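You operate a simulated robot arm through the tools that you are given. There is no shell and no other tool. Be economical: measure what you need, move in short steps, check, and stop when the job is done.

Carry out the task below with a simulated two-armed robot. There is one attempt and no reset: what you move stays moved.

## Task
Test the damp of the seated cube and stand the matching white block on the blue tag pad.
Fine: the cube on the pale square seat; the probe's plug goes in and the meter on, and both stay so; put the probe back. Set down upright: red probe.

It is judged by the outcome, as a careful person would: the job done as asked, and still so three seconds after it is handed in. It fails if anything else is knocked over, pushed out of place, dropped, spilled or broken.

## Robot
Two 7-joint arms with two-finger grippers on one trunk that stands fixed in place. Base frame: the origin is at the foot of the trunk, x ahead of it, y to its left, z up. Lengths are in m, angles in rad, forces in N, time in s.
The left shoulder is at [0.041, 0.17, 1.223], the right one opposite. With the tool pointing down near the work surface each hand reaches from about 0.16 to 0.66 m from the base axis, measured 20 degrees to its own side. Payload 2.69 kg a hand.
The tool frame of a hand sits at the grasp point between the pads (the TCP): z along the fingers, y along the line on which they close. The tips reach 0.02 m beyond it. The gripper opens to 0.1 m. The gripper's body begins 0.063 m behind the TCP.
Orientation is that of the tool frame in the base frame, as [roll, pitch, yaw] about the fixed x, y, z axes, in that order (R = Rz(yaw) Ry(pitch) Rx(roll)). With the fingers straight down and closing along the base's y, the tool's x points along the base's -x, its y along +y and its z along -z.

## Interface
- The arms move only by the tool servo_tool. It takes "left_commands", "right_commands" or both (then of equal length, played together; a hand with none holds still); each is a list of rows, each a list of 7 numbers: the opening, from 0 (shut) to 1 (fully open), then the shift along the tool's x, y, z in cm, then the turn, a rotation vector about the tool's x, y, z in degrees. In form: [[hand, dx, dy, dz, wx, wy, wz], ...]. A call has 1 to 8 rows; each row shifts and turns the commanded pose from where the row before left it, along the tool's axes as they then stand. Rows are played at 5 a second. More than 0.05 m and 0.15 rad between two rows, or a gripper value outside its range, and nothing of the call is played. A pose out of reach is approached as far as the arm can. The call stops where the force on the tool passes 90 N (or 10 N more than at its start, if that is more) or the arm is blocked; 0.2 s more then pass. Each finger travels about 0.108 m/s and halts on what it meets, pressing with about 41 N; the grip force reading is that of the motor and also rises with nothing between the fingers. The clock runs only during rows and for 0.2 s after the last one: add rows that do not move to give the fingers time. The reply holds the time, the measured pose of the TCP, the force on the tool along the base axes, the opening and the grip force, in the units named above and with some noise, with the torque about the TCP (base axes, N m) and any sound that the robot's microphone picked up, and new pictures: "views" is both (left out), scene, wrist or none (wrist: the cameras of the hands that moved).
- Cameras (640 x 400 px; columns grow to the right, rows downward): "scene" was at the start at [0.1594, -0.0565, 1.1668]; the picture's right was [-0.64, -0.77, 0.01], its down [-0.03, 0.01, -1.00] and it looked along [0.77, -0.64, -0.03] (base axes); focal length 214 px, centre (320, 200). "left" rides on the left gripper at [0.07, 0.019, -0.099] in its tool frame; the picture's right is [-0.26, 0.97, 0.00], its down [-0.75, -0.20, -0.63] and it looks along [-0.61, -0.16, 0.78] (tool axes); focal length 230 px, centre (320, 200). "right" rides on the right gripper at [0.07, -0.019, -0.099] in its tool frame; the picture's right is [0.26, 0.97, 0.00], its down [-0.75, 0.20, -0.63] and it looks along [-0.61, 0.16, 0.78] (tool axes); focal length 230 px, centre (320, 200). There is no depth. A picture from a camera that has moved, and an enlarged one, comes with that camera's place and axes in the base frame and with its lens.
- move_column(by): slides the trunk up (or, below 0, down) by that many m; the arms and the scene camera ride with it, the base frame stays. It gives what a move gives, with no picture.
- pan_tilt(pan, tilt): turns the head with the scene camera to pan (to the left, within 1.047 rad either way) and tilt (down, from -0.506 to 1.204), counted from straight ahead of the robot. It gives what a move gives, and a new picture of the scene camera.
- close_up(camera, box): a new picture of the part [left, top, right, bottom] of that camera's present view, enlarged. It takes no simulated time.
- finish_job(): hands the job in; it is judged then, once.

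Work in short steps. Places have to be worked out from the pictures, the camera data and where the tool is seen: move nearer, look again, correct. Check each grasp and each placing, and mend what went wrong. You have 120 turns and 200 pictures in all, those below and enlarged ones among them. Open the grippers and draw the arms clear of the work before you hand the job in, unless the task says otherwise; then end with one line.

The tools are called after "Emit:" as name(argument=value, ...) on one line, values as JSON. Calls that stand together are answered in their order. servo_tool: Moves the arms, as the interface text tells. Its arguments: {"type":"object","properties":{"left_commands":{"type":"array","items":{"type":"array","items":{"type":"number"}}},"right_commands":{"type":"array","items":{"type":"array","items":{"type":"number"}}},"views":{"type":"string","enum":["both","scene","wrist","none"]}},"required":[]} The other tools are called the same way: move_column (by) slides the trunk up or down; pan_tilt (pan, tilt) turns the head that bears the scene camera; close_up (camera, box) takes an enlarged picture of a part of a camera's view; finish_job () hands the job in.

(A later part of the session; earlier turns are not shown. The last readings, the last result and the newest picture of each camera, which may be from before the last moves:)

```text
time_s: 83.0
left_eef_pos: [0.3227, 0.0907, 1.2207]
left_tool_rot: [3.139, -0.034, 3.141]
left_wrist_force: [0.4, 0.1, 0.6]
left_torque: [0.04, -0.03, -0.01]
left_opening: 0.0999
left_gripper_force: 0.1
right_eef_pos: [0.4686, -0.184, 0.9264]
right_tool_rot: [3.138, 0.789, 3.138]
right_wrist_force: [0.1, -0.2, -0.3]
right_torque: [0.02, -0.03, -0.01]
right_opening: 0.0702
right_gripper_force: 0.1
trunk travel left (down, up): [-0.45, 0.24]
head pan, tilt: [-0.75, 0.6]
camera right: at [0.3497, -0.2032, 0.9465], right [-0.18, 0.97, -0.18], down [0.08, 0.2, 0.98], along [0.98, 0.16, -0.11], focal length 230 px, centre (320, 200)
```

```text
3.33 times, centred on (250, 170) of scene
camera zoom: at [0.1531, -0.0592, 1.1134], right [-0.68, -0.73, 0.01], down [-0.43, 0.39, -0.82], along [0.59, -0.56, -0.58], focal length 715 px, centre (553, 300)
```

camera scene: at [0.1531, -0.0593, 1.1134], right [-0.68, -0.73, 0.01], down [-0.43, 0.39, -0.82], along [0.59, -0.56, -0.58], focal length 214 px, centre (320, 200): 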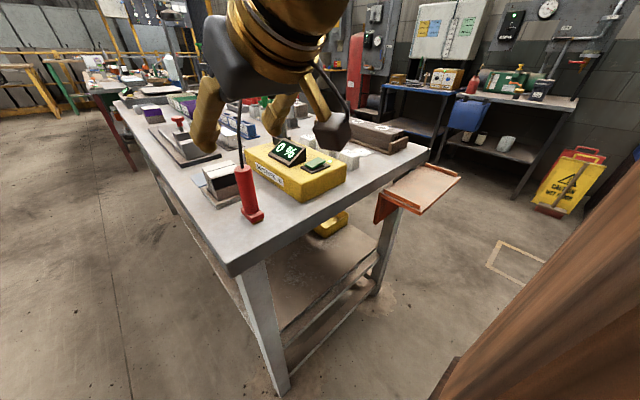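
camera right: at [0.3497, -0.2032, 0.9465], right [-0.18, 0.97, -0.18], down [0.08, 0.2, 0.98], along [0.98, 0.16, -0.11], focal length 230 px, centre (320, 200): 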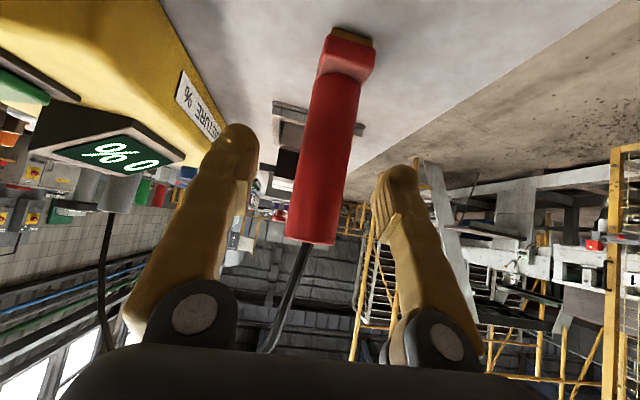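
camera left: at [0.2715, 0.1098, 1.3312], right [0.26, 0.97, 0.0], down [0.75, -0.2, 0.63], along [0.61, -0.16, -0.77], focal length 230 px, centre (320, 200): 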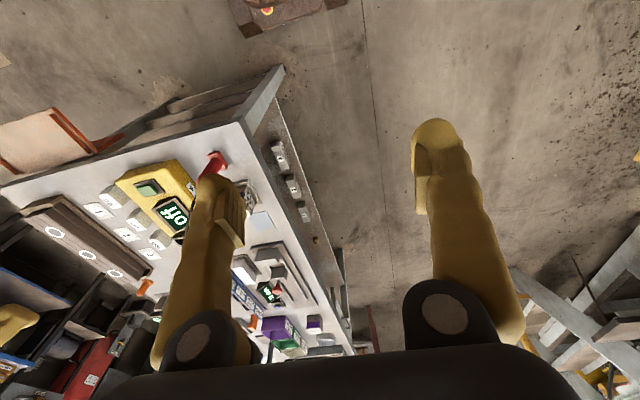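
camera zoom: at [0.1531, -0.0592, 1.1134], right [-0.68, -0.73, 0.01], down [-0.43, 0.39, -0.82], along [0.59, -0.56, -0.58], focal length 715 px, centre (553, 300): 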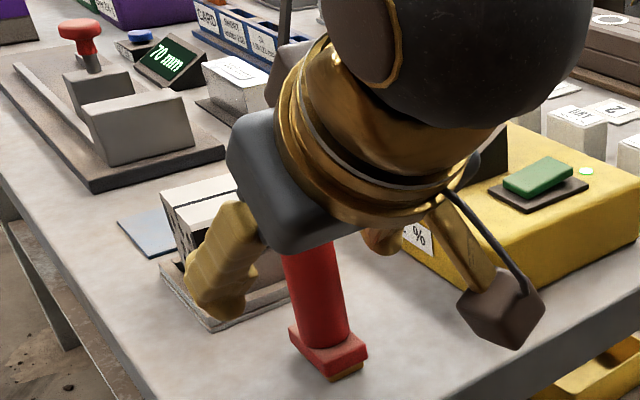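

Straddling the probe. Close the grip.

Emit:
servo_tool(right_commands=[[0.4, 0, 0, 0, 0, 0, 0], [0.1, 0, 0, 0, 0, 0, 0], [0, 0, 0, 0, 0, 0, 0], [0, 0, 0, 0, 0, 0, 0], [0, 0, 0, 0, 0, 0, 0]], views="wrist")

```text
time_s: 84.2
left_eef_pos: [0.3232, 0.0915, 1.221]
left_tool_rot: [3.138, -0.035, -3.141]
left_wrist_force: [0.2, 0.0, 0.1]
left_torque: [0.03, -0.02, 0.01]
left_opening: 0.1002
left_gripper_force: 0.1
right_eef_pos: [0.469, -0.1847, 0.9264]
right_tool_rot: [3.136, 0.789, 3.14]
right_wrist_force: [0.2, -0.4, 0.9]
right_torque: [0.0, -0.02, 0.0]
right_opening: 0.0247
right_gripper_force: 40.7
trunk travel left (down, up): [-0.45, 0.24]
head pan, tilt: [-0.75, 0.6]
camera right: at [0.3497, -0.2031, 0.9463], right [-0.18, 0.97, -0.18], down [0.08, 0.2, 0.98], along [0.98, 0.16, -0.11], focal length 230 px, centre (320, 200)
```

right: 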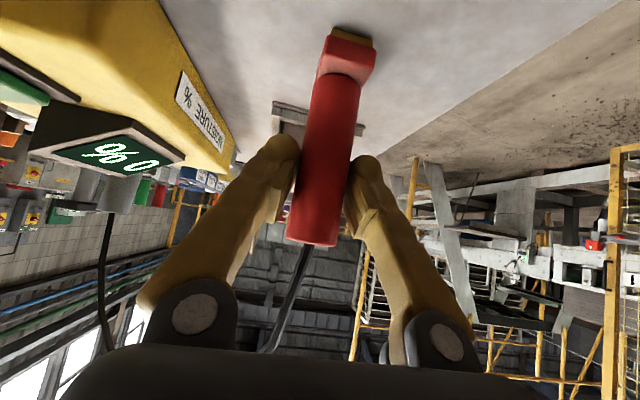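

Probe held. Lift straight up 9.5 cm.

Emit:
servo_tool(right_commands=[[0, -1.4, 0, -1.4, 0, 0, 0], [0, -1.8, 0, -1.8, 0, 0, 0], [0, -1.8, 0, -1.8, 0, 0, 0], [0, -1.8, 0, -1.8, 0, 0, 0], [0, 0, 0, 0, 0, 0, 0]], views="wrist")

Emit:
close_up(camera="scene", box=[180, 60, 340, 220])

```text
time_s: 85.4
left_eef_pos: [0.3244, 0.0919, 1.2203]
left_tool_rot: [3.138, -0.038, -3.141]
left_wrist_force: [0.1, -0.6, 0.3]
left_torque: [0.0, -0.03, -0.01]
left_opening: 0.1001
left_gripper_force: 0.1
right_eef_pos: [0.4718, -0.1855, 1.0217]
right_tool_rot: [3.138, 0.789, 3.14]
right_wrist_force: [-0.2, -0.1, -1.6]
right_torque: [0.0, 0.01, 0.0]
right_opening: 0.0246
right_gripper_force: 41.1
trunk travel left (down, up): [-0.45, 0.24]
head pan, tilt: [-0.75, 0.6]
camera right: at [0.3533, -0.2045, 1.0419], right [-0.18, 0.97, -0.18], down [0.08, 0.2, 0.98], along [0.98, 0.16, -0.12], focal length 230 px, centre (320, 200)
```

right: 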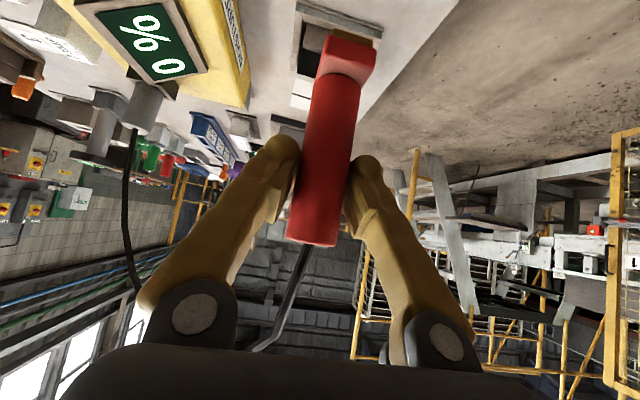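

```text
2.50 times, centred on (260, 140) of scene
camera zoom: at [0.1538, -0.0593, 1.1133], right [-0.68, -0.73, 0.01], down [-0.43, 0.39, -0.82], along [0.59, -0.56, -0.58], focal length 536 px, centre (470, 350)
```

zoom: 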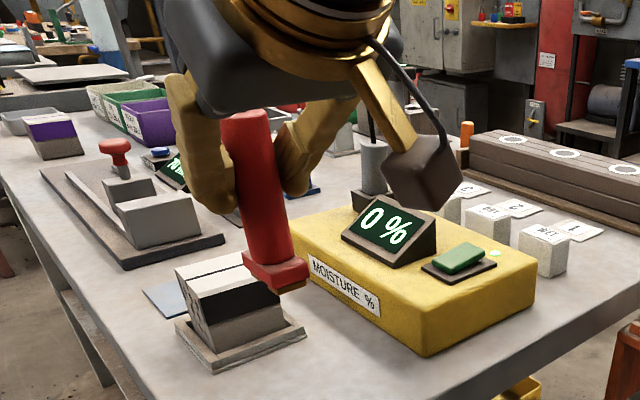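

Probe is clear of the cube's height. Move 11 cm forward over the cube (centre ≈0.581,-0.185).

Emit:
servo_tool(right_commands=[[0, -1.94, 0, 1.95, 0, 0, 0], [0, -1.94, 0, 1.95, 0, 0, 0], [0, -1.94, 0, 1.95, 0, 0, 0], [0, -1.94, 0, 1.95, 0, 0, 0], [0, 0, 0, 0, 0, 0, 0]], views="wrist")

Emit:
close_up(camera="scene", box=[180, 60, 340, 220])

```text
time_s: 86.6
left_eef_pos: [0.3228, 0.0914, 1.2206]
left_tool_rot: [3.139, -0.035, -3.141]
left_wrist_force: [-0.1, -0.3, 0.2]
left_torque: [-0.03, 0.03, -0.04]
left_opening: 0.0999
left_gripper_force: 0.1
right_eef_pos: [0.5804, -0.1862, 1.0208]
right_tool_rot: [3.137, 0.789, 3.141]
right_wrist_force: [-0.1, -0.3, -1.3]
right_torque: [0.02, 0.01, -0.01]
right_opening: 0.0245
right_gripper_force: 41.2
trunk travel left (down, up): [-0.45, 0.24]
head pan, tilt: [-0.75, 0.6]
camera right: at [0.4613, -0.2052, 1.0423], right [-0.18, 0.97, -0.18], down [0.08, 0.2, 0.98], along [0.98, 0.16, -0.12], focal length 230 px, centre (320, 200)
```

right: 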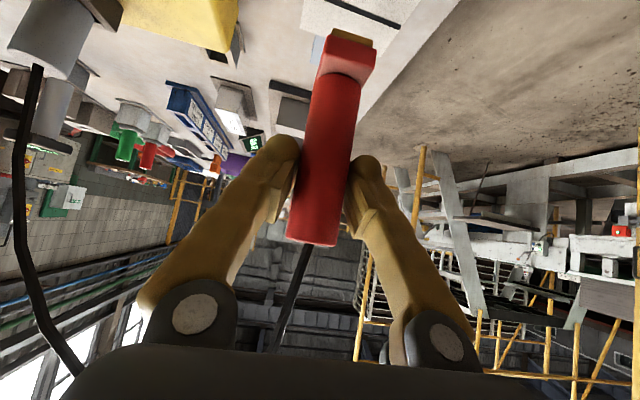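

```text
2.50 times, centred on (260, 140) of scene
camera zoom: at [0.1531, -0.0593, 1.1134], right [-0.68, -0.73, 0.01], down [-0.43, 0.39, -0.82], along [0.59, -0.56, -0.58], focal length 536 px, centre (470, 350)
```

zoom: 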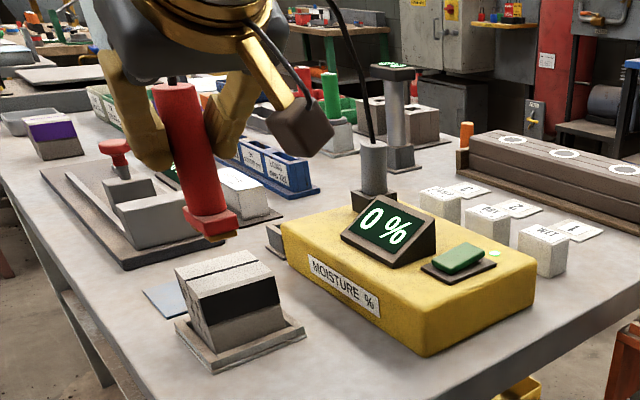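

Tip projects onto the centre of the cube's top. Lower gently until contact.

Emit:
servo_tool(right_commands=[[0, 0.7, 0, 0.7, 0, 0, 0], [0, 0.5, 0, 0.5, 0, 0, 0], [0, 0.2, 0, 0.2, 0, 0, 0], [0, 0.14, 0, 0.14, 0, 0, 0], [0, 0, 0, 0, 0, 0, 0]], views="none")

Emit:
close_up(camera="scene", box=[180, 60, 340, 220])

```text
time_s: 87.8
left_eef_pos: [0.3224, 0.0908, 1.2198]
left_tool_rot: [3.138, -0.037, 3.141]
left_wrist_force: [-0.1, 0.5, -0.1]
left_torque: [-0.02, 0.0, 0.01]
left_opening: 0.1001
left_gripper_force: 0.1
right_eef_pos: [0.5793, -0.1835, 1.002]
right_tool_rot: [3.138, 0.789, 3.138]
right_wrist_force: [0.1, 0.0, -1.4]
right_torque: [-0.01, 0.0, 0.01]
right_opening: 0.0246
right_gripper_force: 40.8
trunk travel left (down, up): [-0.45, 0.24]
head pan, tilt: [-0.75, 0.6]
```

```text
2.50 times, centred on (260, 140) of scene
camera zoom: at [0.1535, -0.0593, 1.1133], right [-0.68, -0.73, 0.01], down [-0.43, 0.39, -0.82], along [0.59, -0.56, -0.58], focal length 536 px, centre (470, 350)
```

zoom: 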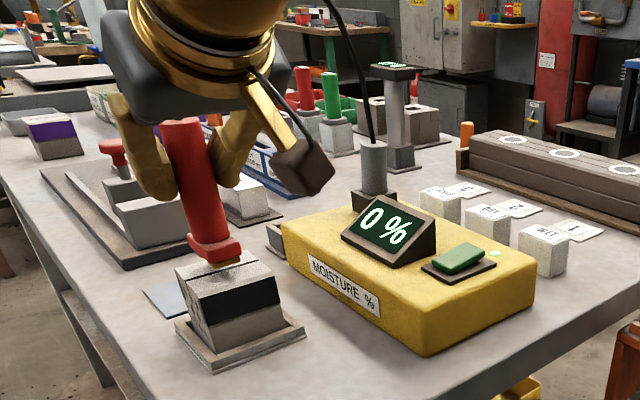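

Almost touching. Lower in 1.5 mm steps.

Emit:
servo_tool(right_commands=[[0, 0.14, 0, 0.14, 0, 0, 0], [0, 0.11, 0, 0.11, 0, 0, 0], [0, 0.11, 0, 0.11, 0, 0, 0], [0, 0, 0, 0, 0, 0, 0]], views="none")

Emit:
close_up(camera="scene", box=[180, 60, 340, 220])

```text
time_s: 88.8
left_eef_pos: [0.3236, 0.0913, 1.2196]
left_tool_rot: [3.137, -0.037, 3.14]
left_wrist_force: [0.1, -0.4, 0.5]
left_torque: [-0.06, 0.0, -0.03]
left_opening: 0.1001
left_gripper_force: 0.0
right_eef_pos: [0.5799, -0.1838, 0.9969]
right_tool_rot: [3.139, 0.788, 3.138]
right_wrist_force: [-0.2, -0.1, -1.0]
right_torque: [-0.02, -0.01, -0.03]
right_opening: 0.0247
right_gripper_force: 41.0
trunk travel left (down, up): [-0.45, 0.24]
head pan, tilt: [-0.75, 0.6]
```

```text
2.50 times, centred on (260, 140) of scene
camera zoom: at [0.1534, -0.0593, 1.1134], right [-0.68, -0.73, 0.01], down [-0.43, 0.39, -0.82], along [0.59, -0.56, -0.58], focal length 536 px, centre (470, 350)
```

zoom: 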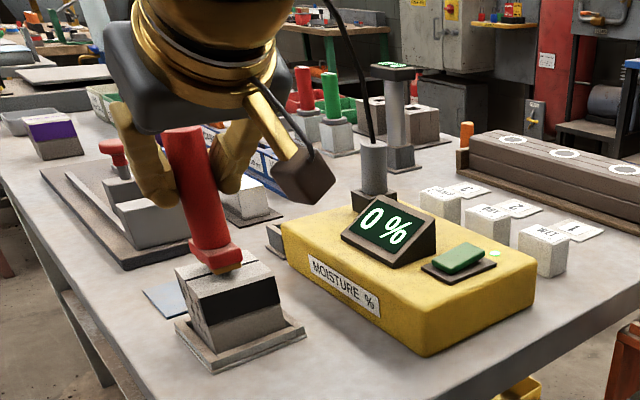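

Emit:
servo_tool(right_commands=[[0, 0.14, 0, 0.14, 0, 0, 0], [0, 0.11, 0, 0.11, 0, 0, 0], [0, 0.11, 0, 0.11, 0, 0, 0], [0, 0.11, 0, 0.11, 0, 0, 0], [0, 0, 0, 0, 0, 0, 0]], views="none")

Emit:
close_up(camera="scene", box=[180, 60, 340, 220])

```text
time_s: 90.0
left_eef_pos: [0.3226, 0.0916, 1.2199]
left_tool_rot: [3.138, -0.036, -3.141]
left_wrist_force: [0.5, -0.4, -0.6]
left_torque: [-0.02, -0.01, 0.01]
left_opening: 0.0999
left_gripper_force: 0.0
right_eef_pos: [0.5805, -0.1837, 0.9908]
right_tool_rot: [3.138, 0.789, 3.141]
right_wrist_force: [-1.3, 0.7, 2.5]
right_torque: [0.06, 0.11, -0.01]
right_opening: 0.0245
right_gripper_force: 41.4
trunk travel left (down, up): [-0.45, 0.24]
head pan, tilt: [-0.75, 0.6]
```

```text
2.50 times, centred on (260, 140) of scene
camera zoom: at [0.1531, -0.0591, 1.1134], right [-0.68, -0.73, 0.01], down [-0.43, 0.39, -0.82], along [0.59, -0.56, -0.58], focal length 536 px, centre (470, 350)
```

zoom: 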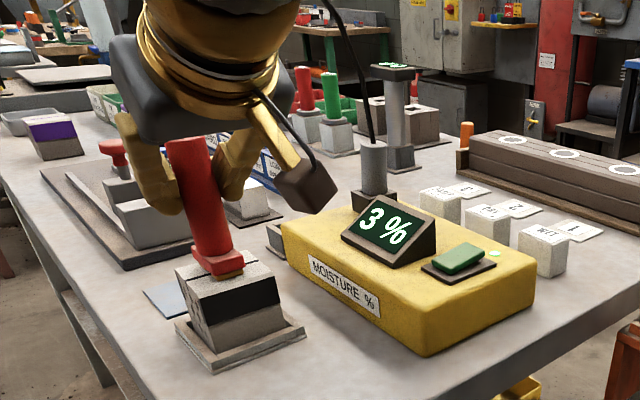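

Contact: display "3 %". Hold a moment to see whether the reading settles.

Emit:
servo_tool(right_commands=[[0, 0, 0, 0, 0, 0, 0], [0, 0, 0, 0, 0, 0, 0], [0, 0, 0, 0, 0, 0, 0], [0, 0.05, 0, 0.05, 0, 0, 0], [0, 0, 0, 0, 0, 0, 0], [0, 0, 0, 0, 0, 0, 0], [0, 0, 0, 0, 0, 0, 0], [0, 0, 0, 0, 0, 0, 0]], views="none")

Emit:
close_up(camera="scene", box=[180, 80, 340, 200])

```text
time_s: 91.8
left_eef_pos: [0.323, 0.0918, 1.2202]
left_tool_rot: [3.138, -0.035, -3.14]
left_wrist_force: [0.2, -0.3, 0.3]
left_torque: [0.0, 0.0, 0.0]
left_opening: 0.0999
left_gripper_force: 0.0
right_eef_pos: [0.5805, -0.1831, 0.9893]
right_tool_rot: [3.139, 0.791, 3.138]
right_wrist_force: [1.8, -1.8, 8.3]
right_torque: [-0.07, -0.09, -0.04]
right_opening: 0.0246
right_gripper_force: 40.9
trunk travel left (down, up): [-0.45, 0.24]
head pan, tilt: [-0.75, 0.6]
```

```text
3.33 times, centred on (260, 140) of scene
camera zoom: at [0.153, -0.0593, 1.1134], right [-0.68, -0.73, 0.01], down [-0.43, 0.39, -0.82], along [0.59, -0.56, -0.58], focal length 715 px, centre (520, 400)
```

zoom: 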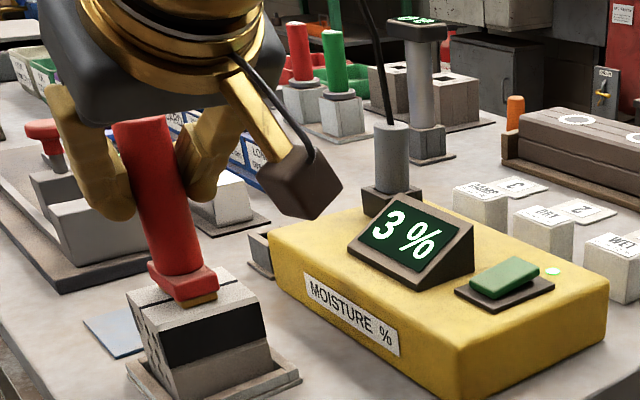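

Stable at 3 % → "DRY (under 5 %)". Lift off and carry the probe back.

Emit:
servo_tool(right_commands=[[0, -0.7, 0, -0.7, 0, 0, 0], [0, -1.6, 0, -1.6, 0, 0, 0], [0, 1.96, 0, -1.97, 0, 0, 0], [0, 1.96, 0, -1.97, 0, 0, 0], [0, 1.96, -0.05, -1.97, 0, 0, 0], [0, 1.96, -0.05, -1.97, 0, 0, 0], [0, 0, 0, 0, 0, 0, 0]], views="wrist")

Emit:
close_up(camera="scene", box=[180, 60, 340, 220])

```text
time_s: 93.4
left_eef_pos: [0.3233, 0.0914, 1.22]
left_tool_rot: [3.139, -0.036, -3.141]
left_wrist_force: [0.4, -0.3, -0.2]
left_torque: [0.0, -0.03, 0.01]
left_opening: 0.0997
left_gripper_force: 0.0
right_eef_pos: [0.469, -0.1869, 1.0222]
right_tool_rot: [3.139, 0.789, 3.136]
right_wrist_force: [1.2, -0.4, -0.6]
right_torque: [0.03, 0.0, 0.02]
right_opening: 0.0246
right_gripper_force: 40.1
trunk travel left (down, up): [-0.45, 0.24]
head pan, tilt: [-0.75, 0.6]
camera right: at [0.3498, -0.2053, 1.0421], right [-0.18, 0.97, -0.18], down [0.08, 0.2, 0.98], along [0.98, 0.16, -0.11], focal length 230 px, centre (320, 200)
```

right: 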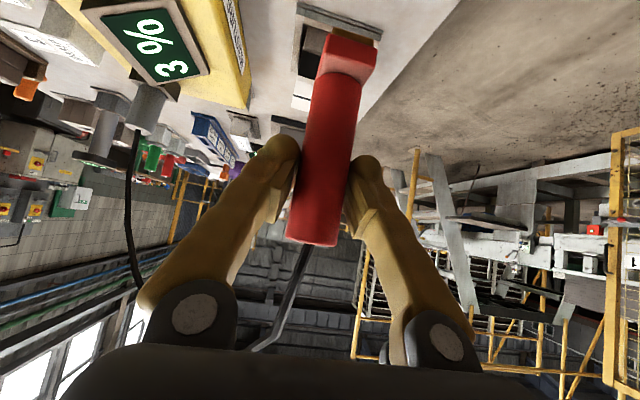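

```text
2.50 times, centred on (260, 140) of scene
camera zoom: at [0.1538, -0.0593, 1.1133], right [-0.68, -0.73, 0.01], down [-0.43, 0.39, -0.82], along [0.59, -0.56, -0.58], focal length 536 px, centre (470, 350)
```

zoom: 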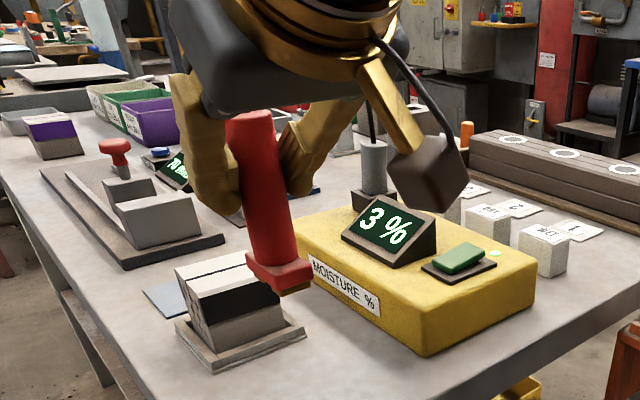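

The reading is held at 3 %. Lower the probe back onto its place.

Emit:
servo_tool(right_commands=[[0, 1.8, 0.05, 1.8, 0, 0, 0], [0, 1.8, 0.05, 1.8, 0, 0, 0], [0, 1.8, 0.05, 1.8, 0, 0, 0], [0, 0.7, 0, 0.7, 0, 0, 0], [0, 0.4, 0, 0.4, 0, 0, 0], [0, 0, 0, 0, 0, 0, 0]], views="wrist")

Emit:
close_up(camera="scene", box=[190, 110, 310, 230])

```text
time_s: 94.8
left_eef_pos: [0.3235, 0.0913, 1.2195]
left_tool_rot: [3.138, -0.035, 3.141]
left_wrist_force: [0.6, 0.2, -0.6]
left_torque: [0.02, 0.03, -0.04]
left_opening: 0.1002
left_gripper_force: 0.0
right_eef_pos: [0.4695, -0.1832, 0.9305]
right_tool_rot: [3.138, 0.789, 3.14]
right_wrist_force: [-0.3, -0.3, -0.9]
right_torque: [-0.01, -0.01, 0.02]
right_opening: 0.0244
right_gripper_force: 41.1
trunk travel left (down, up): [-0.45, 0.24]
head pan, tilt: [-0.75, 0.6]
camera right: at [0.351, -0.2019, 0.9502], right [-0.18, 0.97, -0.18], down [0.08, 0.2, 0.98], along [0.98, 0.16, -0.11], focal length 230 px, centre (320, 200)
```

right: 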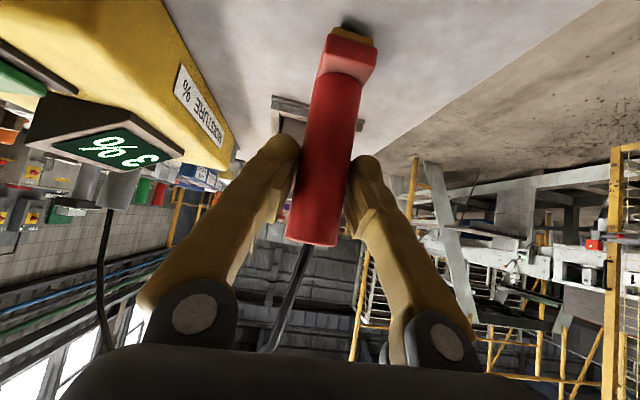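

```text
3.33 times, centred on (250, 170) of scene
camera zoom: at [0.1533, -0.0592, 1.1134], right [-0.68, -0.73, 0.01], down [-0.43, 0.39, -0.82], along [0.59, -0.56, -0.58], focal length 715 px, centre (553, 300)
```

zoom: 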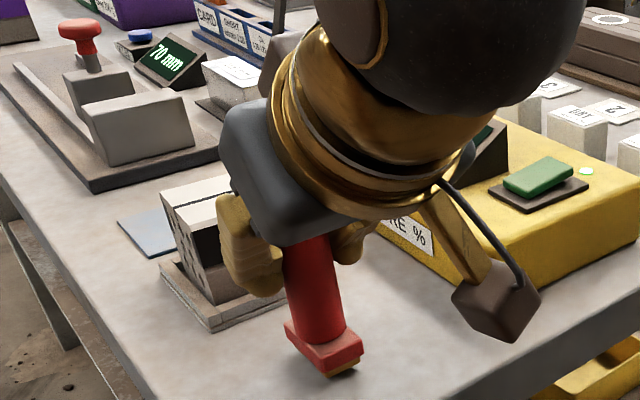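

Just above the bench (z 0.9305 vs 0.9264 at rest). Lower until contact.

Emit:
servo_tool(right_commands=[[0, 0.18, -0.1, 0.18, 0, 0, 0], [0, 0.1, 0, 0.1, 0, 0, 0], [0, 0.05, 0, 0.05, 0, 0, 0], [0, 0, 0, 0, 0, 0, 0]], views="none")

```text
time_s: 95.8
left_eef_pos: [0.323, 0.0905, 1.2199]
left_tool_rot: [3.138, -0.034, -3.141]
left_wrist_force: [-0.1, 0.2, 0.5]
left_torque: [-0.01, 0.0, -0.02]
left_opening: 0.0999
left_gripper_force: 0.1
right_eef_pos: [0.4699, -0.1853, 0.9269]
right_tool_rot: [3.136, 0.791, 3.139]
right_wrist_force: [-0.5, -2.8, 11.0]
right_torque: [-0.06, 0.11, -0.01]
right_opening: 0.0248
right_gripper_force: 41.3
trunk travel left (down, up): [-0.45, 0.24]
head pan, tilt: [-0.75, 0.6]
```

The foot is on the bench (11 N). Open and withdraw horizontally toward the robot.

Emit:
servo_tool(right_commands=[[0, -0.07, 0, -0.07, 0, 0, 0], [0.15, 0, 0, 0, 0, 0, 0], [0.4, 0, 0, 0, 0, 0, 0], [0.7, 0, 0, 0, 0, 0, 0], [0.7, 0, 0, 0, 0, 0, 0], [0.7, 2.3, 0, -2.3, 0, 0, 0], [0.7, 2.3, 0, -2.3, 0, 0, 0]], views="wrist")

Emit:
close_up(camera="scene", box=[190, 100, 330, 230])

```text
time_s: 97.4
left_eef_pos: [0.3226, 0.0919, 1.2201]
left_tool_rot: [3.139, -0.035, -3.141]
left_wrist_force: [0.2, 0.6, 0.1]
left_torque: [0.0, 0.02, 0.01]
left_opening: 0.1
left_gripper_force: 0.1
right_eef_pos: [0.4061, -0.1838, 0.9263]
right_tool_rot: [3.137, 0.791, 3.138]
right_wrist_force: [0.2, -0.3, -0.2]
right_torque: [0.02, 0.01, 0.0]
right_opening: 0.0701
right_gripper_force: 0.0
trunk travel left (down, up): [-0.45, 0.24]
head pan, tilt: [-0.75, 0.6]
camera right: at [0.2872, -0.2029, 0.9465], right [-0.18, 0.97, -0.18], down [0.08, 0.2, 0.98], along [0.98, 0.16, -0.11], focal length 230 px, centre (320, 200)
```

right: 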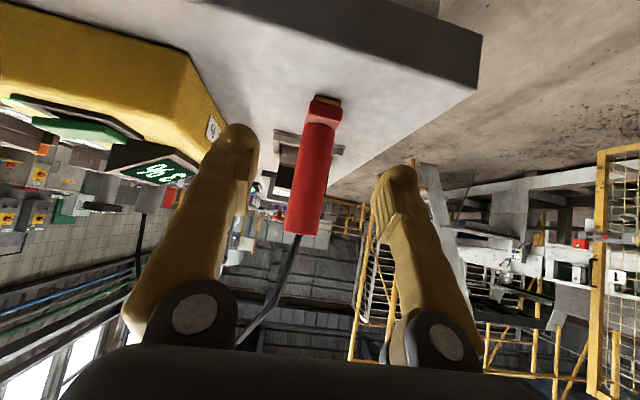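

```text
3.08 times, centred on (260, 165) of scene
camera zoom: at [0.1534, -0.0592, 1.1134], right [-0.68, -0.73, 0.01], down [-0.43, 0.39, -0.82], along [0.59, -0.56, -0.58], focal length 660 px, centre (505, 308)
```

zoom: 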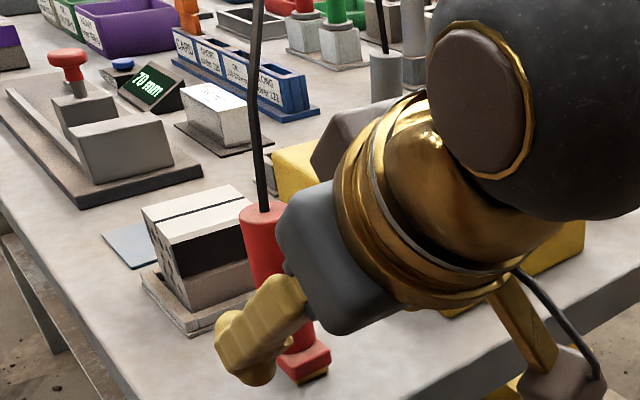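

Probe stands upright in its place. Rise, unpitch and move across to the labelled blocks (DRY estimated at (0.59,-0.49)).

Emit:
servo_tool(right_commands=[[0.7, -2.5, 0, -2.6, 0, 7.5, 0], [0.7, -2, 0, -2.8, 0, 7.5, 0], [0.7, -1.5, 0, -3.2, 0, 7.5, 0], [0.7, 0, -3, -2, 0, 7.5, 0], [0.7, 0, -4, 0, 0, 7.5, 0], [0.7, 0, -4, 0, 0, 7.5, 0], [0.7, 0, -4.5, 0, 0, 0, 0], [0.7, 0, -4.5, 0, 0, 0, 0]], views="none")

Emit:
servo_tool(right_commands=[[0.7, 0, -4.5, 0, 0, 0, 0], [0.7, 0, -4.5, 0, 0, 0, 0], [0.7, -4, -1.5, 0, 0, 0, 0], [0.7, -4, 0, 0, 0, 0, 0], [0.7, 0, 0, 0, 0, 0, 0]], views="both")

```text
time_s: 99.2
left_eef_pos: [0.3233, 0.0891, 1.2199]
left_tool_rot: [3.138, -0.036, -3.141]
left_wrist_force: [0.2, -0.4, 0.2]
left_torque: [0.01, 0.01, 0.0]
left_opening: 0.1002
left_gripper_force: 0.1
right_eef_pos: [0.3883, -0.3828, 1.0482]
right_tool_rot: [3.137, 0.003, 3.141]
right_wrist_force: [0.3, -0.4, -0.9]
right_torque: [0.03, 0.02, 0.01]
right_opening: 0.07
right_gripper_force: 0.1
trunk travel left (down, up): [-0.45, 0.24]
head pan, tilt: [-0.75, 0.6]
```

```text
time_s: 100.4
left_eef_pos: [0.322, 0.0912, 1.2194]
left_tool_rot: [3.138, -0.036, 3.141]
left_wrist_force: [-0.2, -0.7, -0.2]
left_torque: [0.0, -0.01, 0.02]
left_opening: 0.1
left_gripper_force: 0.1
right_eef_pos: [0.4699, -0.4865, 1.0485]
right_tool_rot: [3.136, 0.003, 3.14]
right_wrist_force: [0.0, -0.3, -0.3]
right_torque: [-0.01, -0.03, 0.04]
right_opening: 0.0698
right_gripper_force: 0.0
trunk travel left (down, up): [-0.45, 0.24]
head pan, tilt: [-0.75, 0.6]
camera scene: at [0.1529, -0.0594, 1.1134], right [-0.68, -0.73, 0.01], down [-0.43, 0.39, -0.82], along [0.59, -0.56, -0.58], focal length 214 px, centre (320, 200)
camera right: at [0.4, -0.5059, 1.1475], right [-0.26, 0.97, 0.0], down [0.75, 0.2, 0.63], along [0.61, 0.17, -0.77], focal length 230 px, centre (320, 200)
```

scene: 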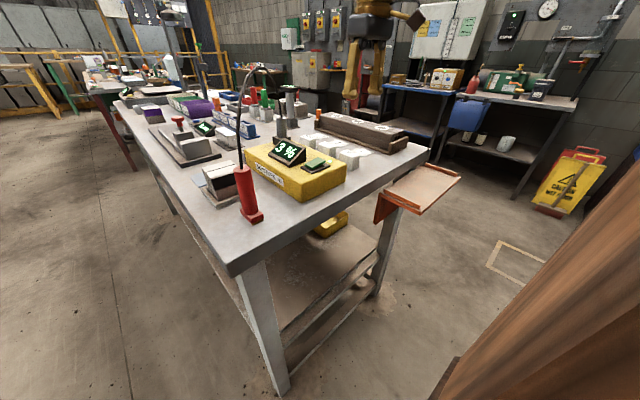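
right: 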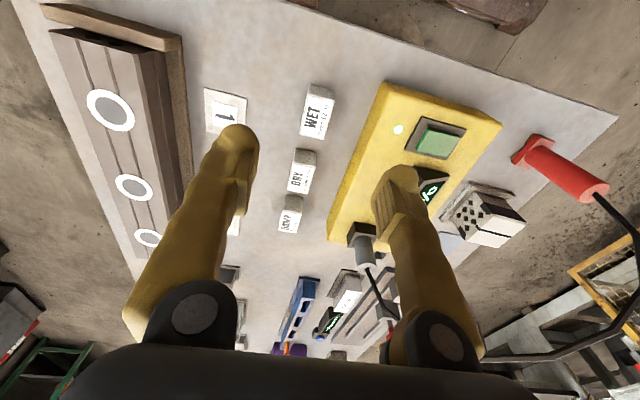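

Blocks are at y≈-0.485: WET x≈0.49, DRY x≈0.60, DAMP x≈0.68. Move above DRY for a close look.

Emit:
servo_tool(right_commands=[[0.6, -4, 0, 0, 0, 0, 0], [0.6, -4, 0, 1, 0, 0, 0], [0.6, -2, 0, 3, 0, 0, 0], [0.6, 0, 0, 2, 0, 0, 0], [0.6, 0, 0, 0, 0, 0, 0]], views="wrist")

Emit:
close_up(camera="right", box=[240, 60, 400, 200])

Emit:
close_up(camera="scene", box=[290, 80, 400, 190])

```text
time_s: 101.3
left_eef_pos: [0.2992, 0.093, 1.2089]
left_tool_rot: [3.139, -0.081, 3.141]
left_wrist_force: [-0.1, 0.4, 0.1]
left_torque: [-0.01, -0.11, 0.03]
left_opening: 0.0999
left_gripper_force: 0.0
right_eef_pos: [0.5549, -0.4895, 1.0121]
right_tool_rot: [3.134, 0.022, -3.139]
right_wrist_force: [-0.4, -0.4, 0.1]
right_torque: [0.01, -0.07, 0.0]
right_opening: 0.06
right_gripper_force: 0.1
trunk travel left (down, up): [-0.45, 0.24]
head pan, tilt: [-0.75, 0.6]
stopped in row 4 (right hand): the arm was blocked; the commanded pose is now the measured one
camera right: at [0.4844, -0.509, 1.1086], right [-0.26, 0.97, 0.0], down [0.74, 0.2, 0.65], along [0.63, 0.17, -0.76], focal length 230 px, centre (320, 200)
```

right: 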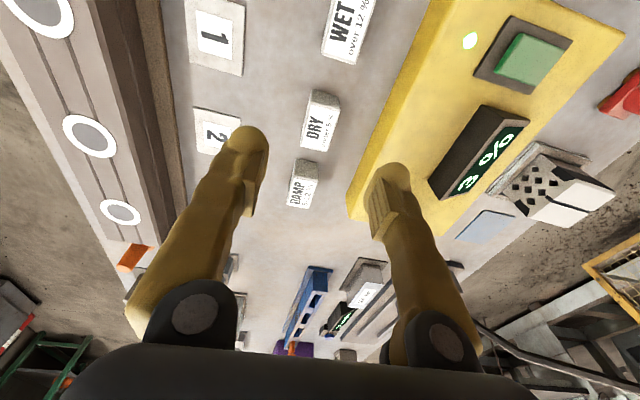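

```text
2.86 times, centred on (320, 130) of right
camera zoom: at [0.4844, -0.509, 1.1086], right [-0.26, 0.97, 0.0], down [0.74, 0.2, 0.65], along [0.63, 0.17, -0.76], focal length 657 px, centre (320, 400)
```

zoom: 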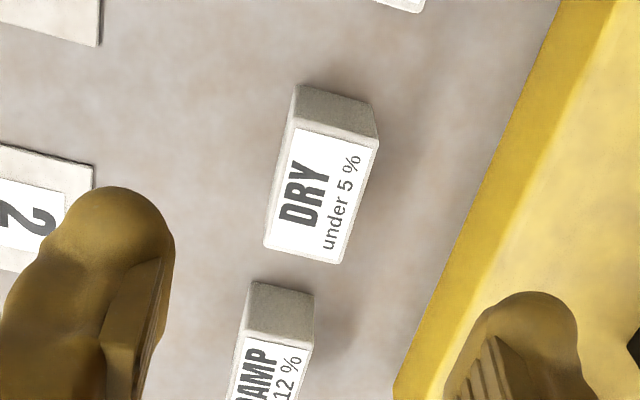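

```text
3.64 times, centred on (345, 135) of scene
camera zoom: at [0.1509, -0.0588, 1.1138], right [-0.68, -0.73, 0.01], down [-0.43, 0.38, -0.82], along [0.59, -0.56, -0.57], focal length 780 px, centre (229, 436)
```

zoom: 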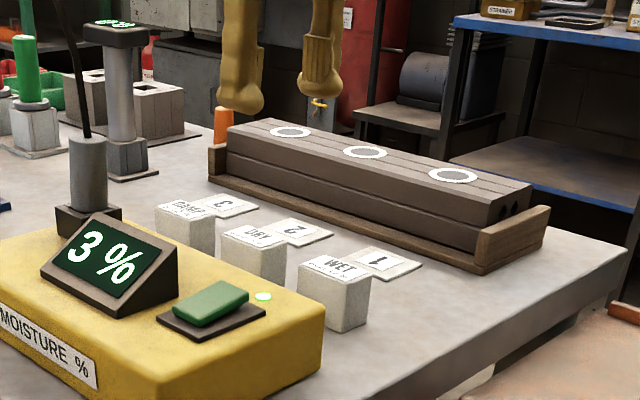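

DRY block: ~4.3×3 cm, top z≈0.889, centre ≈(0.576,-0.484). Straight-down is at the edge of reach, so I pitch 20° (keeping the wrist camera above WET/cube), then look again.

Emit:
servo_tool(right_commands=[[0.6, 0, 0, 0, 0, -7, 0], [0.6, 0, 0, 0, 0, -7, 0], [0.6, 0, 0.4, 0, 0, -6, 0], [0.6, 0, 0, 0, 0, 0, 0]], views="wrist")

Emit:
close_up(camera="right", box=[240, 20, 400, 160])

```text
time_s: 101.6
left_eef_pos: [0.2803, 0.0931, 1.1979]
left_tool_rot: [3.136, -0.126, 3.14]
left_wrist_force: [-1.3, 0.4, 0.4]
left_torque: [0.03, -0.09, 0.02]
left_opening: 0.0999
left_gripper_force: 0.0
right_eef_pos: [0.5405, -0.4893, 1.0203]
right_tool_rot: [3.131, 0.09, -3.141]
right_wrist_force: [-0.1, 0.3, 0.5]
right_torque: [0.0, -0.04, 0.01]
right_opening: 0.0601
right_gripper_force: 0.0
trunk travel left (down, up): [-0.45, 0.24]
head pan, tilt: [-0.75, 0.6]
stopped in row 1 (right hand): the arm was blocked; the commanded pose is now the measured one
camera right: at [0.4633, -0.5092, 1.1115], right [-0.26, 0.97, -0.01], down [0.69, 0.2, 0.7], along [0.67, 0.17, -0.72], focal length 230 px, centre (320, 200)
```

right: 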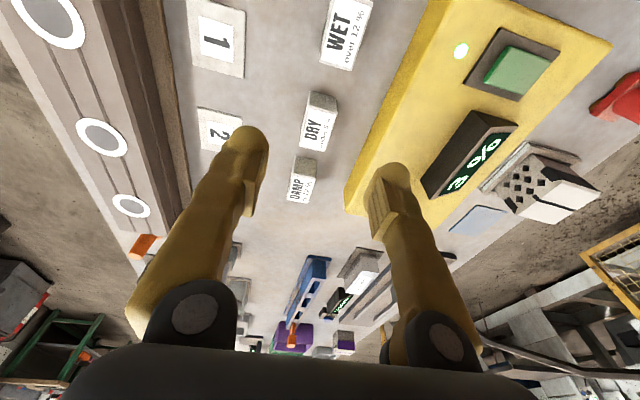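

```text
2.86 times, centred on (320, 90) of right
camera zoom: at [0.4633, -0.5092, 1.1115], right [-0.26, 0.97, -0.01], down [0.69, 0.2, 0.7], along [0.67, 0.17, -0.72], focal length 657 px, centre (320, 514)
```

zoom: 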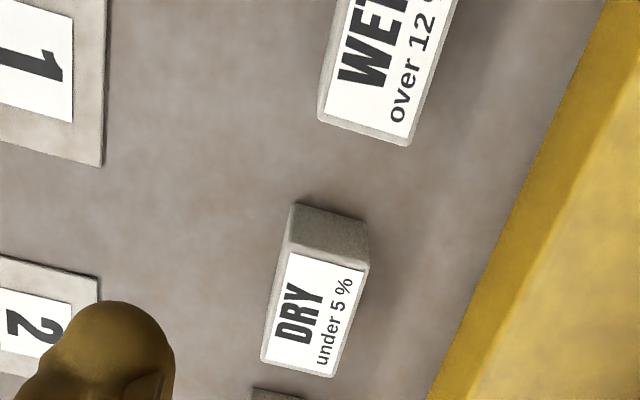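

The arm reports blocked and the body has shifted; I look at the whole arm before going on.

Emit:
servo_tool(right_commands=[[0.6, 0, 0, 0, 0, 0, 0], [0.6, 0, 0, 0, 0, 0, 0]], views="scene")

Emit:
close_up(camera="left", box=[0, 0, 640, 400])

```text
time_s: 102.2
left_eef_pos: [0.2835, 0.0932, 1.1969]
left_tool_rot: [3.135, -0.125, -3.141]
left_wrist_force: [-0.3, 0.3, 0.4]
left_torque: [0.01, 0.02, 0.01]
left_opening: 0.1001
left_gripper_force: 0.1
right_eef_pos: [0.5424, -0.489, 1.0171]
right_tool_rot: [3.13, 0.085, -3.139]
right_wrist_force: [0.0, -0.4, 0.0]
right_torque: [0.01, 0.01, 0.02]
right_opening: 0.06
right_gripper_force: 0.2
trunk travel left (down, up): [-0.45, 0.24]
head pan, tilt: [-0.75, 0.6]
camera scene: at [0.1533, -0.0591, 1.1134], right [-0.68, -0.73, 0.01], down [-0.43, 0.39, -0.82], along [0.59, -0.56, -0.58], focal length 214 px, centre (320, 200)
```

scene: 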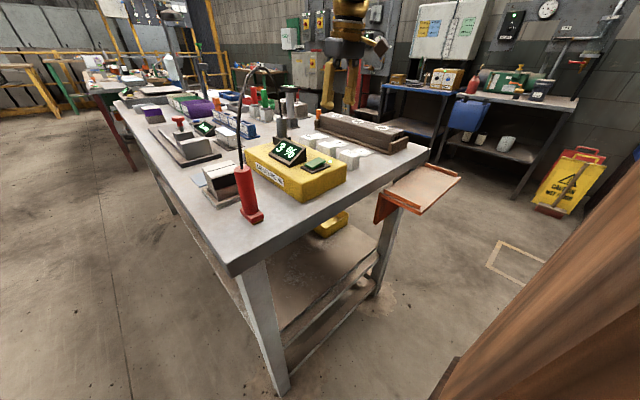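

```text
1.00 times, centred on (320, 200) of left (not enlarged: the box is as wide or as high as the picture)
camera zoom: at [0.2259, 0.1092, 1.3062], right [0.26, 0.97, -0.03], down [0.82, -0.2, 0.53], along [0.51, -0.16, -0.85], focal length 230 px, centre (320, 200)
```

zoom: 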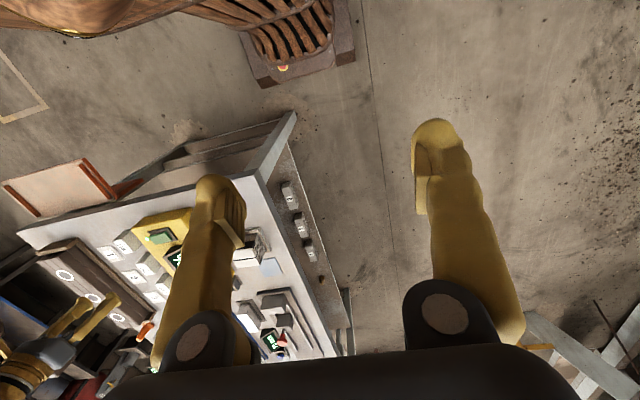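

The scene is fine; the arm is just near its limit. Pull back 4 cm while pitching, then try again.

Emit:
servo_tool(right_commands=[[0.6, 2, 0, -1, 0, 0, 0], [0.6, 2, 0.3, -1, 0, -5, 0], [0.6, 0, 0, 0, 0, -5, 0], [0.6, 0, 0, 0, 0, -5, 0], [0.6, 0, 0, 0, 0, 0, 0]], views="none")

```text
time_s: 103.4
left_eef_pos: [0.2836, 0.0927, 1.1977]
left_tool_rot: [3.136, -0.123, -3.14]
left_wrist_force: [0.7, -0.1, 0.0]
left_torque: [-0.02, 0.02, 0.0]
left_opening: 0.1
left_gripper_force: 0.1
right_eef_pos: [0.5012, -0.4851, 1.0334]
right_tool_rot: [3.133, 0.346, 3.14]
right_wrist_force: [-0.3, 0.1, 0.2]
right_torque: [-0.02, 0.01, -0.01]
right_opening: 0.0599
right_gripper_force: 0.1
trunk travel left (down, up): [-0.45, 0.24]
head pan, tilt: [-0.75, 0.6]
```

Pitched 20° now. Move to above DRY at z≈0.93.

Emit:
servo_tool(right_commands=[[0.6, -1.2, 0, 3.4, 0, 0, 0], [0.6, -1.2, 0, 3.4, 0, 0, 0], [0.6, -1.2, 0.1, 3.3, 0, 0, 0], [0.6, 0, 0, 2, 0, 0, 0], [0.6, 0, 0, 0, 0, 0, 0]], views="wrist")

Emit:
close_up(camera="right", box=[240, 60, 400, 200])

Emit:
close_up(camera="scene", box=[300, 90, 390, 180])

```text
time_s: 104.6
left_eef_pos: [0.2823, 0.0916, 1.1987]
left_tool_rot: [3.137, -0.123, 3.14]
left_wrist_force: [1.3, -0.9, 0.4]
left_torque: [0.01, 0.01, 0.02]
left_opening: 0.1003
left_gripper_force: 0.2
right_eef_pos: [0.5762, -0.4853, 0.9316]
right_tool_rot: [3.132, 0.346, 3.139]
right_wrist_force: [0.5, -0.3, 0.0]
right_torque: [-0.03, 0.0, 0.01]
right_opening: 0.0601
right_gripper_force: 0.1
trunk travel left (down, up): [-0.45, 0.24]
head pan, tilt: [-0.75, 0.6]
camera right: at [0.4774, -0.5049, 1.0004], right [-0.24, 0.97, -0.08], down [0.49, 0.19, 0.85], along [0.84, 0.17, -0.52], focal length 230 px, centre (320, 200)
```

right: 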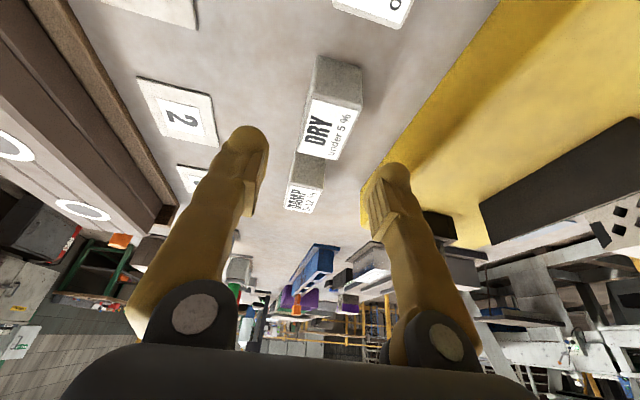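

```text
2.86 times, centred on (320, 130) of right
camera zoom: at [0.4774, -0.5049, 1.0004], right [-0.24, 0.97, -0.08], down [0.49, 0.19, 0.85], along [0.84, 0.17, -0.52], focal length 657 px, centre (320, 400)
```

zoom: 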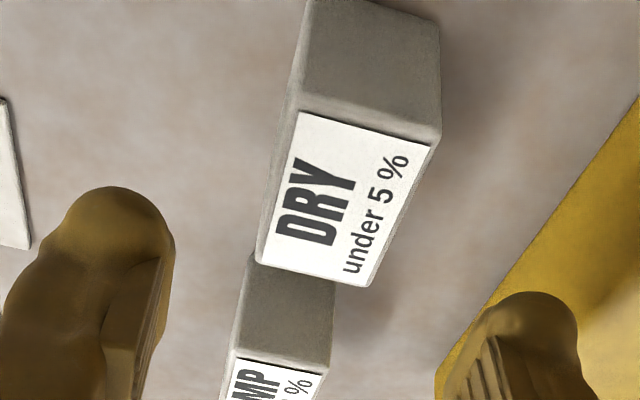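

```text
4.44 times, centred on (345, 135) of scene
camera zoom: at [0.1535, -0.0592, 1.1134], right [-0.68, -0.73, 0.01], down [-0.43, 0.39, -0.82], along [0.59, -0.56, -0.58], focal length 953 px, centre (209, 489)
```

zoom: 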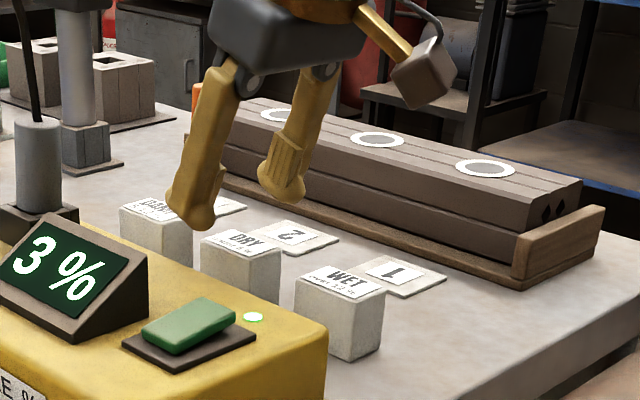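

DRY centre ≈(0.574,-0.485), top ≈0.886; fingers straddle it. Lower 6 cm and close.

Emit:
servo_tool(right_commands=[[0.6, 0.9, 0, 2.4, 0, 0, 0], [0.6, 0.9, 0, 2.3, 0, 0, 0], [0.6, 0.33, 0, 0.9, 0, 0, 0], [0.6, 0, 0, 0, 0, 0, 0]], views="wrist")

Emit:
close_up(camera="scene", box=[300, 90, 390, 180])

```text
time_s: 105.6
left_eef_pos: [0.2836, 0.0918, 1.1994]
left_tool_rot: [3.135, -0.123, 3.14]
left_wrist_force: [-0.2, -0.1, 0.8]
left_torque: [-0.01, -0.03, -0.01]
left_opening: 0.0995
left_gripper_force: 0.0
right_eef_pos: [0.5739, -0.4825, 0.872]
right_tool_rot: [3.131, 0.347, 3.139]
right_wrist_force: [-1.0, 0.3, 1.9]
right_torque: [-0.08, 0.01, -0.05]
right_opening: 0.0601
right_gripper_force: 0.1
trunk travel left (down, up): [-0.45, 0.24]
head pan, tilt: [-0.75, 0.6]
camera right: at [0.4752, -0.502, 0.9412], right [-0.24, 0.97, -0.08], down [0.49, 0.19, 0.85], along [0.84, 0.17, -0.52], focal length 230 px, centre (320, 200)
```

right: 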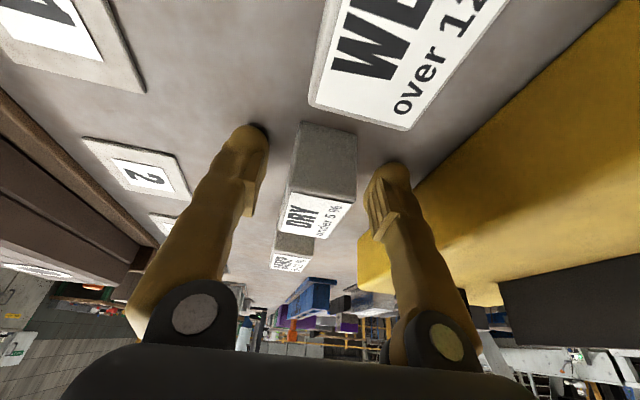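

```text
4.44 times, centred on (345, 135) of scene
camera zoom: at [0.1531, -0.0591, 1.1134], right [-0.68, -0.73, 0.01], down [-0.43, 0.39, -0.82], along [0.59, -0.56, -0.58], focal length 953 px, centre (209, 489)
```

zoom: 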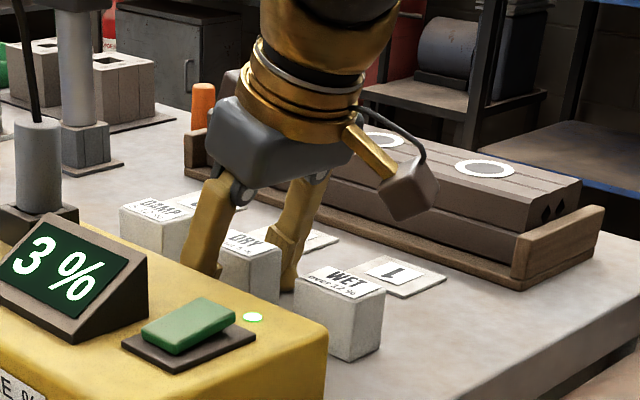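

Block centred between the pads. Raise 3 mm (slight touch) and close.

Emit:
servo_tool(right_commands=[[0.6, -0.1, 0, -0.28, 0, 0, 0], [0.35, 0, 0, 0, 0, 0, 0], [0, 0, 0, 0, 0, 0, 0], [0, 0, 0, 0, 0, 0, 0], [0, 0, 0, 0, 0, 0, 0]], views="wrist")

```text
time_s: 106.8
left_eef_pos: [0.2825, 0.0918, 1.1988]
left_tool_rot: [3.137, -0.123, -3.141]
left_wrist_force: [-0.3, -0.2, -0.9]
left_torque: [0.03, 0.02, 0.01]
left_opening: 0.0999
left_gripper_force: 0.0
right_eef_pos: [0.5745, -0.4832, 0.8744]
right_tool_rot: [3.13, 0.344, 3.138]
right_wrist_force: [0.2, 0.6, -0.7]
right_torque: [0.01, -0.01, 0.02]
right_opening: 0.0281
right_gripper_force: 41.4
trunk travel left (down, up): [-0.45, 0.24]
head pan, tilt: [-0.75, 0.6]
camera right: at [0.4758, -0.5024, 0.9442], right [-0.24, 0.97, -0.08], down [0.49, 0.19, 0.85], along [0.84, 0.17, -0.52], focal length 230 px, centre (320, 200)
```

right: 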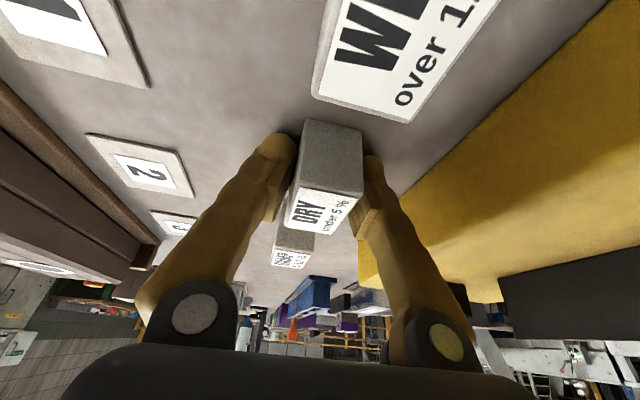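

DRY gripped (2.8 cm). Lift straight up; I'll carry it high (z≈1.16) over the cable's arch (apex ≈1.09).

Emit:
servo_tool(right_commands=[[0, -0.68, 0, -1.9, 0, 0, 0], [0, -1.36, 0, -3.76, 0, 0, 0], [0, -1.36, 0, -3.76, 0, 0, 0], [0, 0, 1, -4.2, 0, 0, 0], [0, 0, 2, -4.2, 0, 0, 0], [0, 0, 2, -4.2, 0, 0, 0], [0, 0, 2, -4.2, 0, 0, 0], [0, 0, 0, 0, 0, 0, 0]], views="both")

```text
time_s: 108.6
left_eef_pos: [0.2841, 0.0911, 1.1986]
left_tool_rot: [3.136, -0.125, -3.14]
left_wrist_force: [1.0, -0.2, 0.2]
left_torque: [0.0, 0.04, 0.01]
left_opening: 0.1001
left_gripper_force: 0.1
right_eef_pos: [0.5206, -0.4174, 1.1372]
right_tool_rot: [3.133, 0.345, 3.14]
right_wrist_force: [-0.2, -0.3, -1.3]
right_torque: [0.01, 0.04, 0.02]
right_opening: 0.0282
right_gripper_force: 40.9
trunk travel left (down, up): [-0.45, 0.24]
head pan, tilt: [-0.75, 0.6]
camera scene: at [0.1542, -0.0598, 1.1132], right [-0.68, -0.73, 0.01], down [-0.43, 0.39, -0.82], along [0.59, -0.56, -0.58], focal length 214 px, centre (320, 200)
camera right: at [0.4223, -0.437, 1.2057], right [-0.24, 0.97, -0.08], down [0.49, 0.19, 0.85], along [0.84, 0.17, -0.52], focal length 230 px, centre (320, 200)
```

scene: 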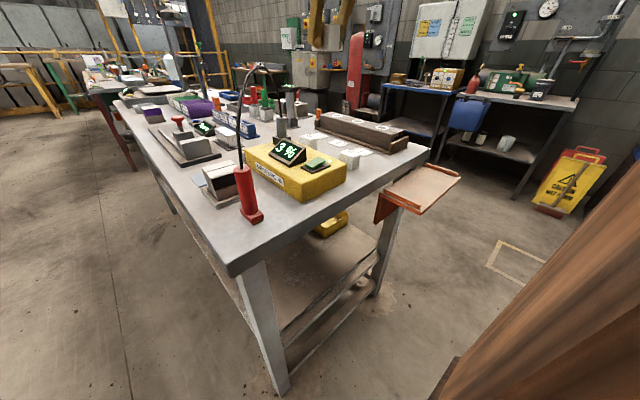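
right: 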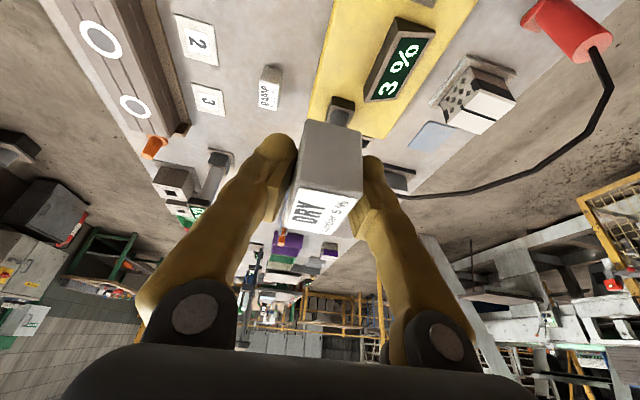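

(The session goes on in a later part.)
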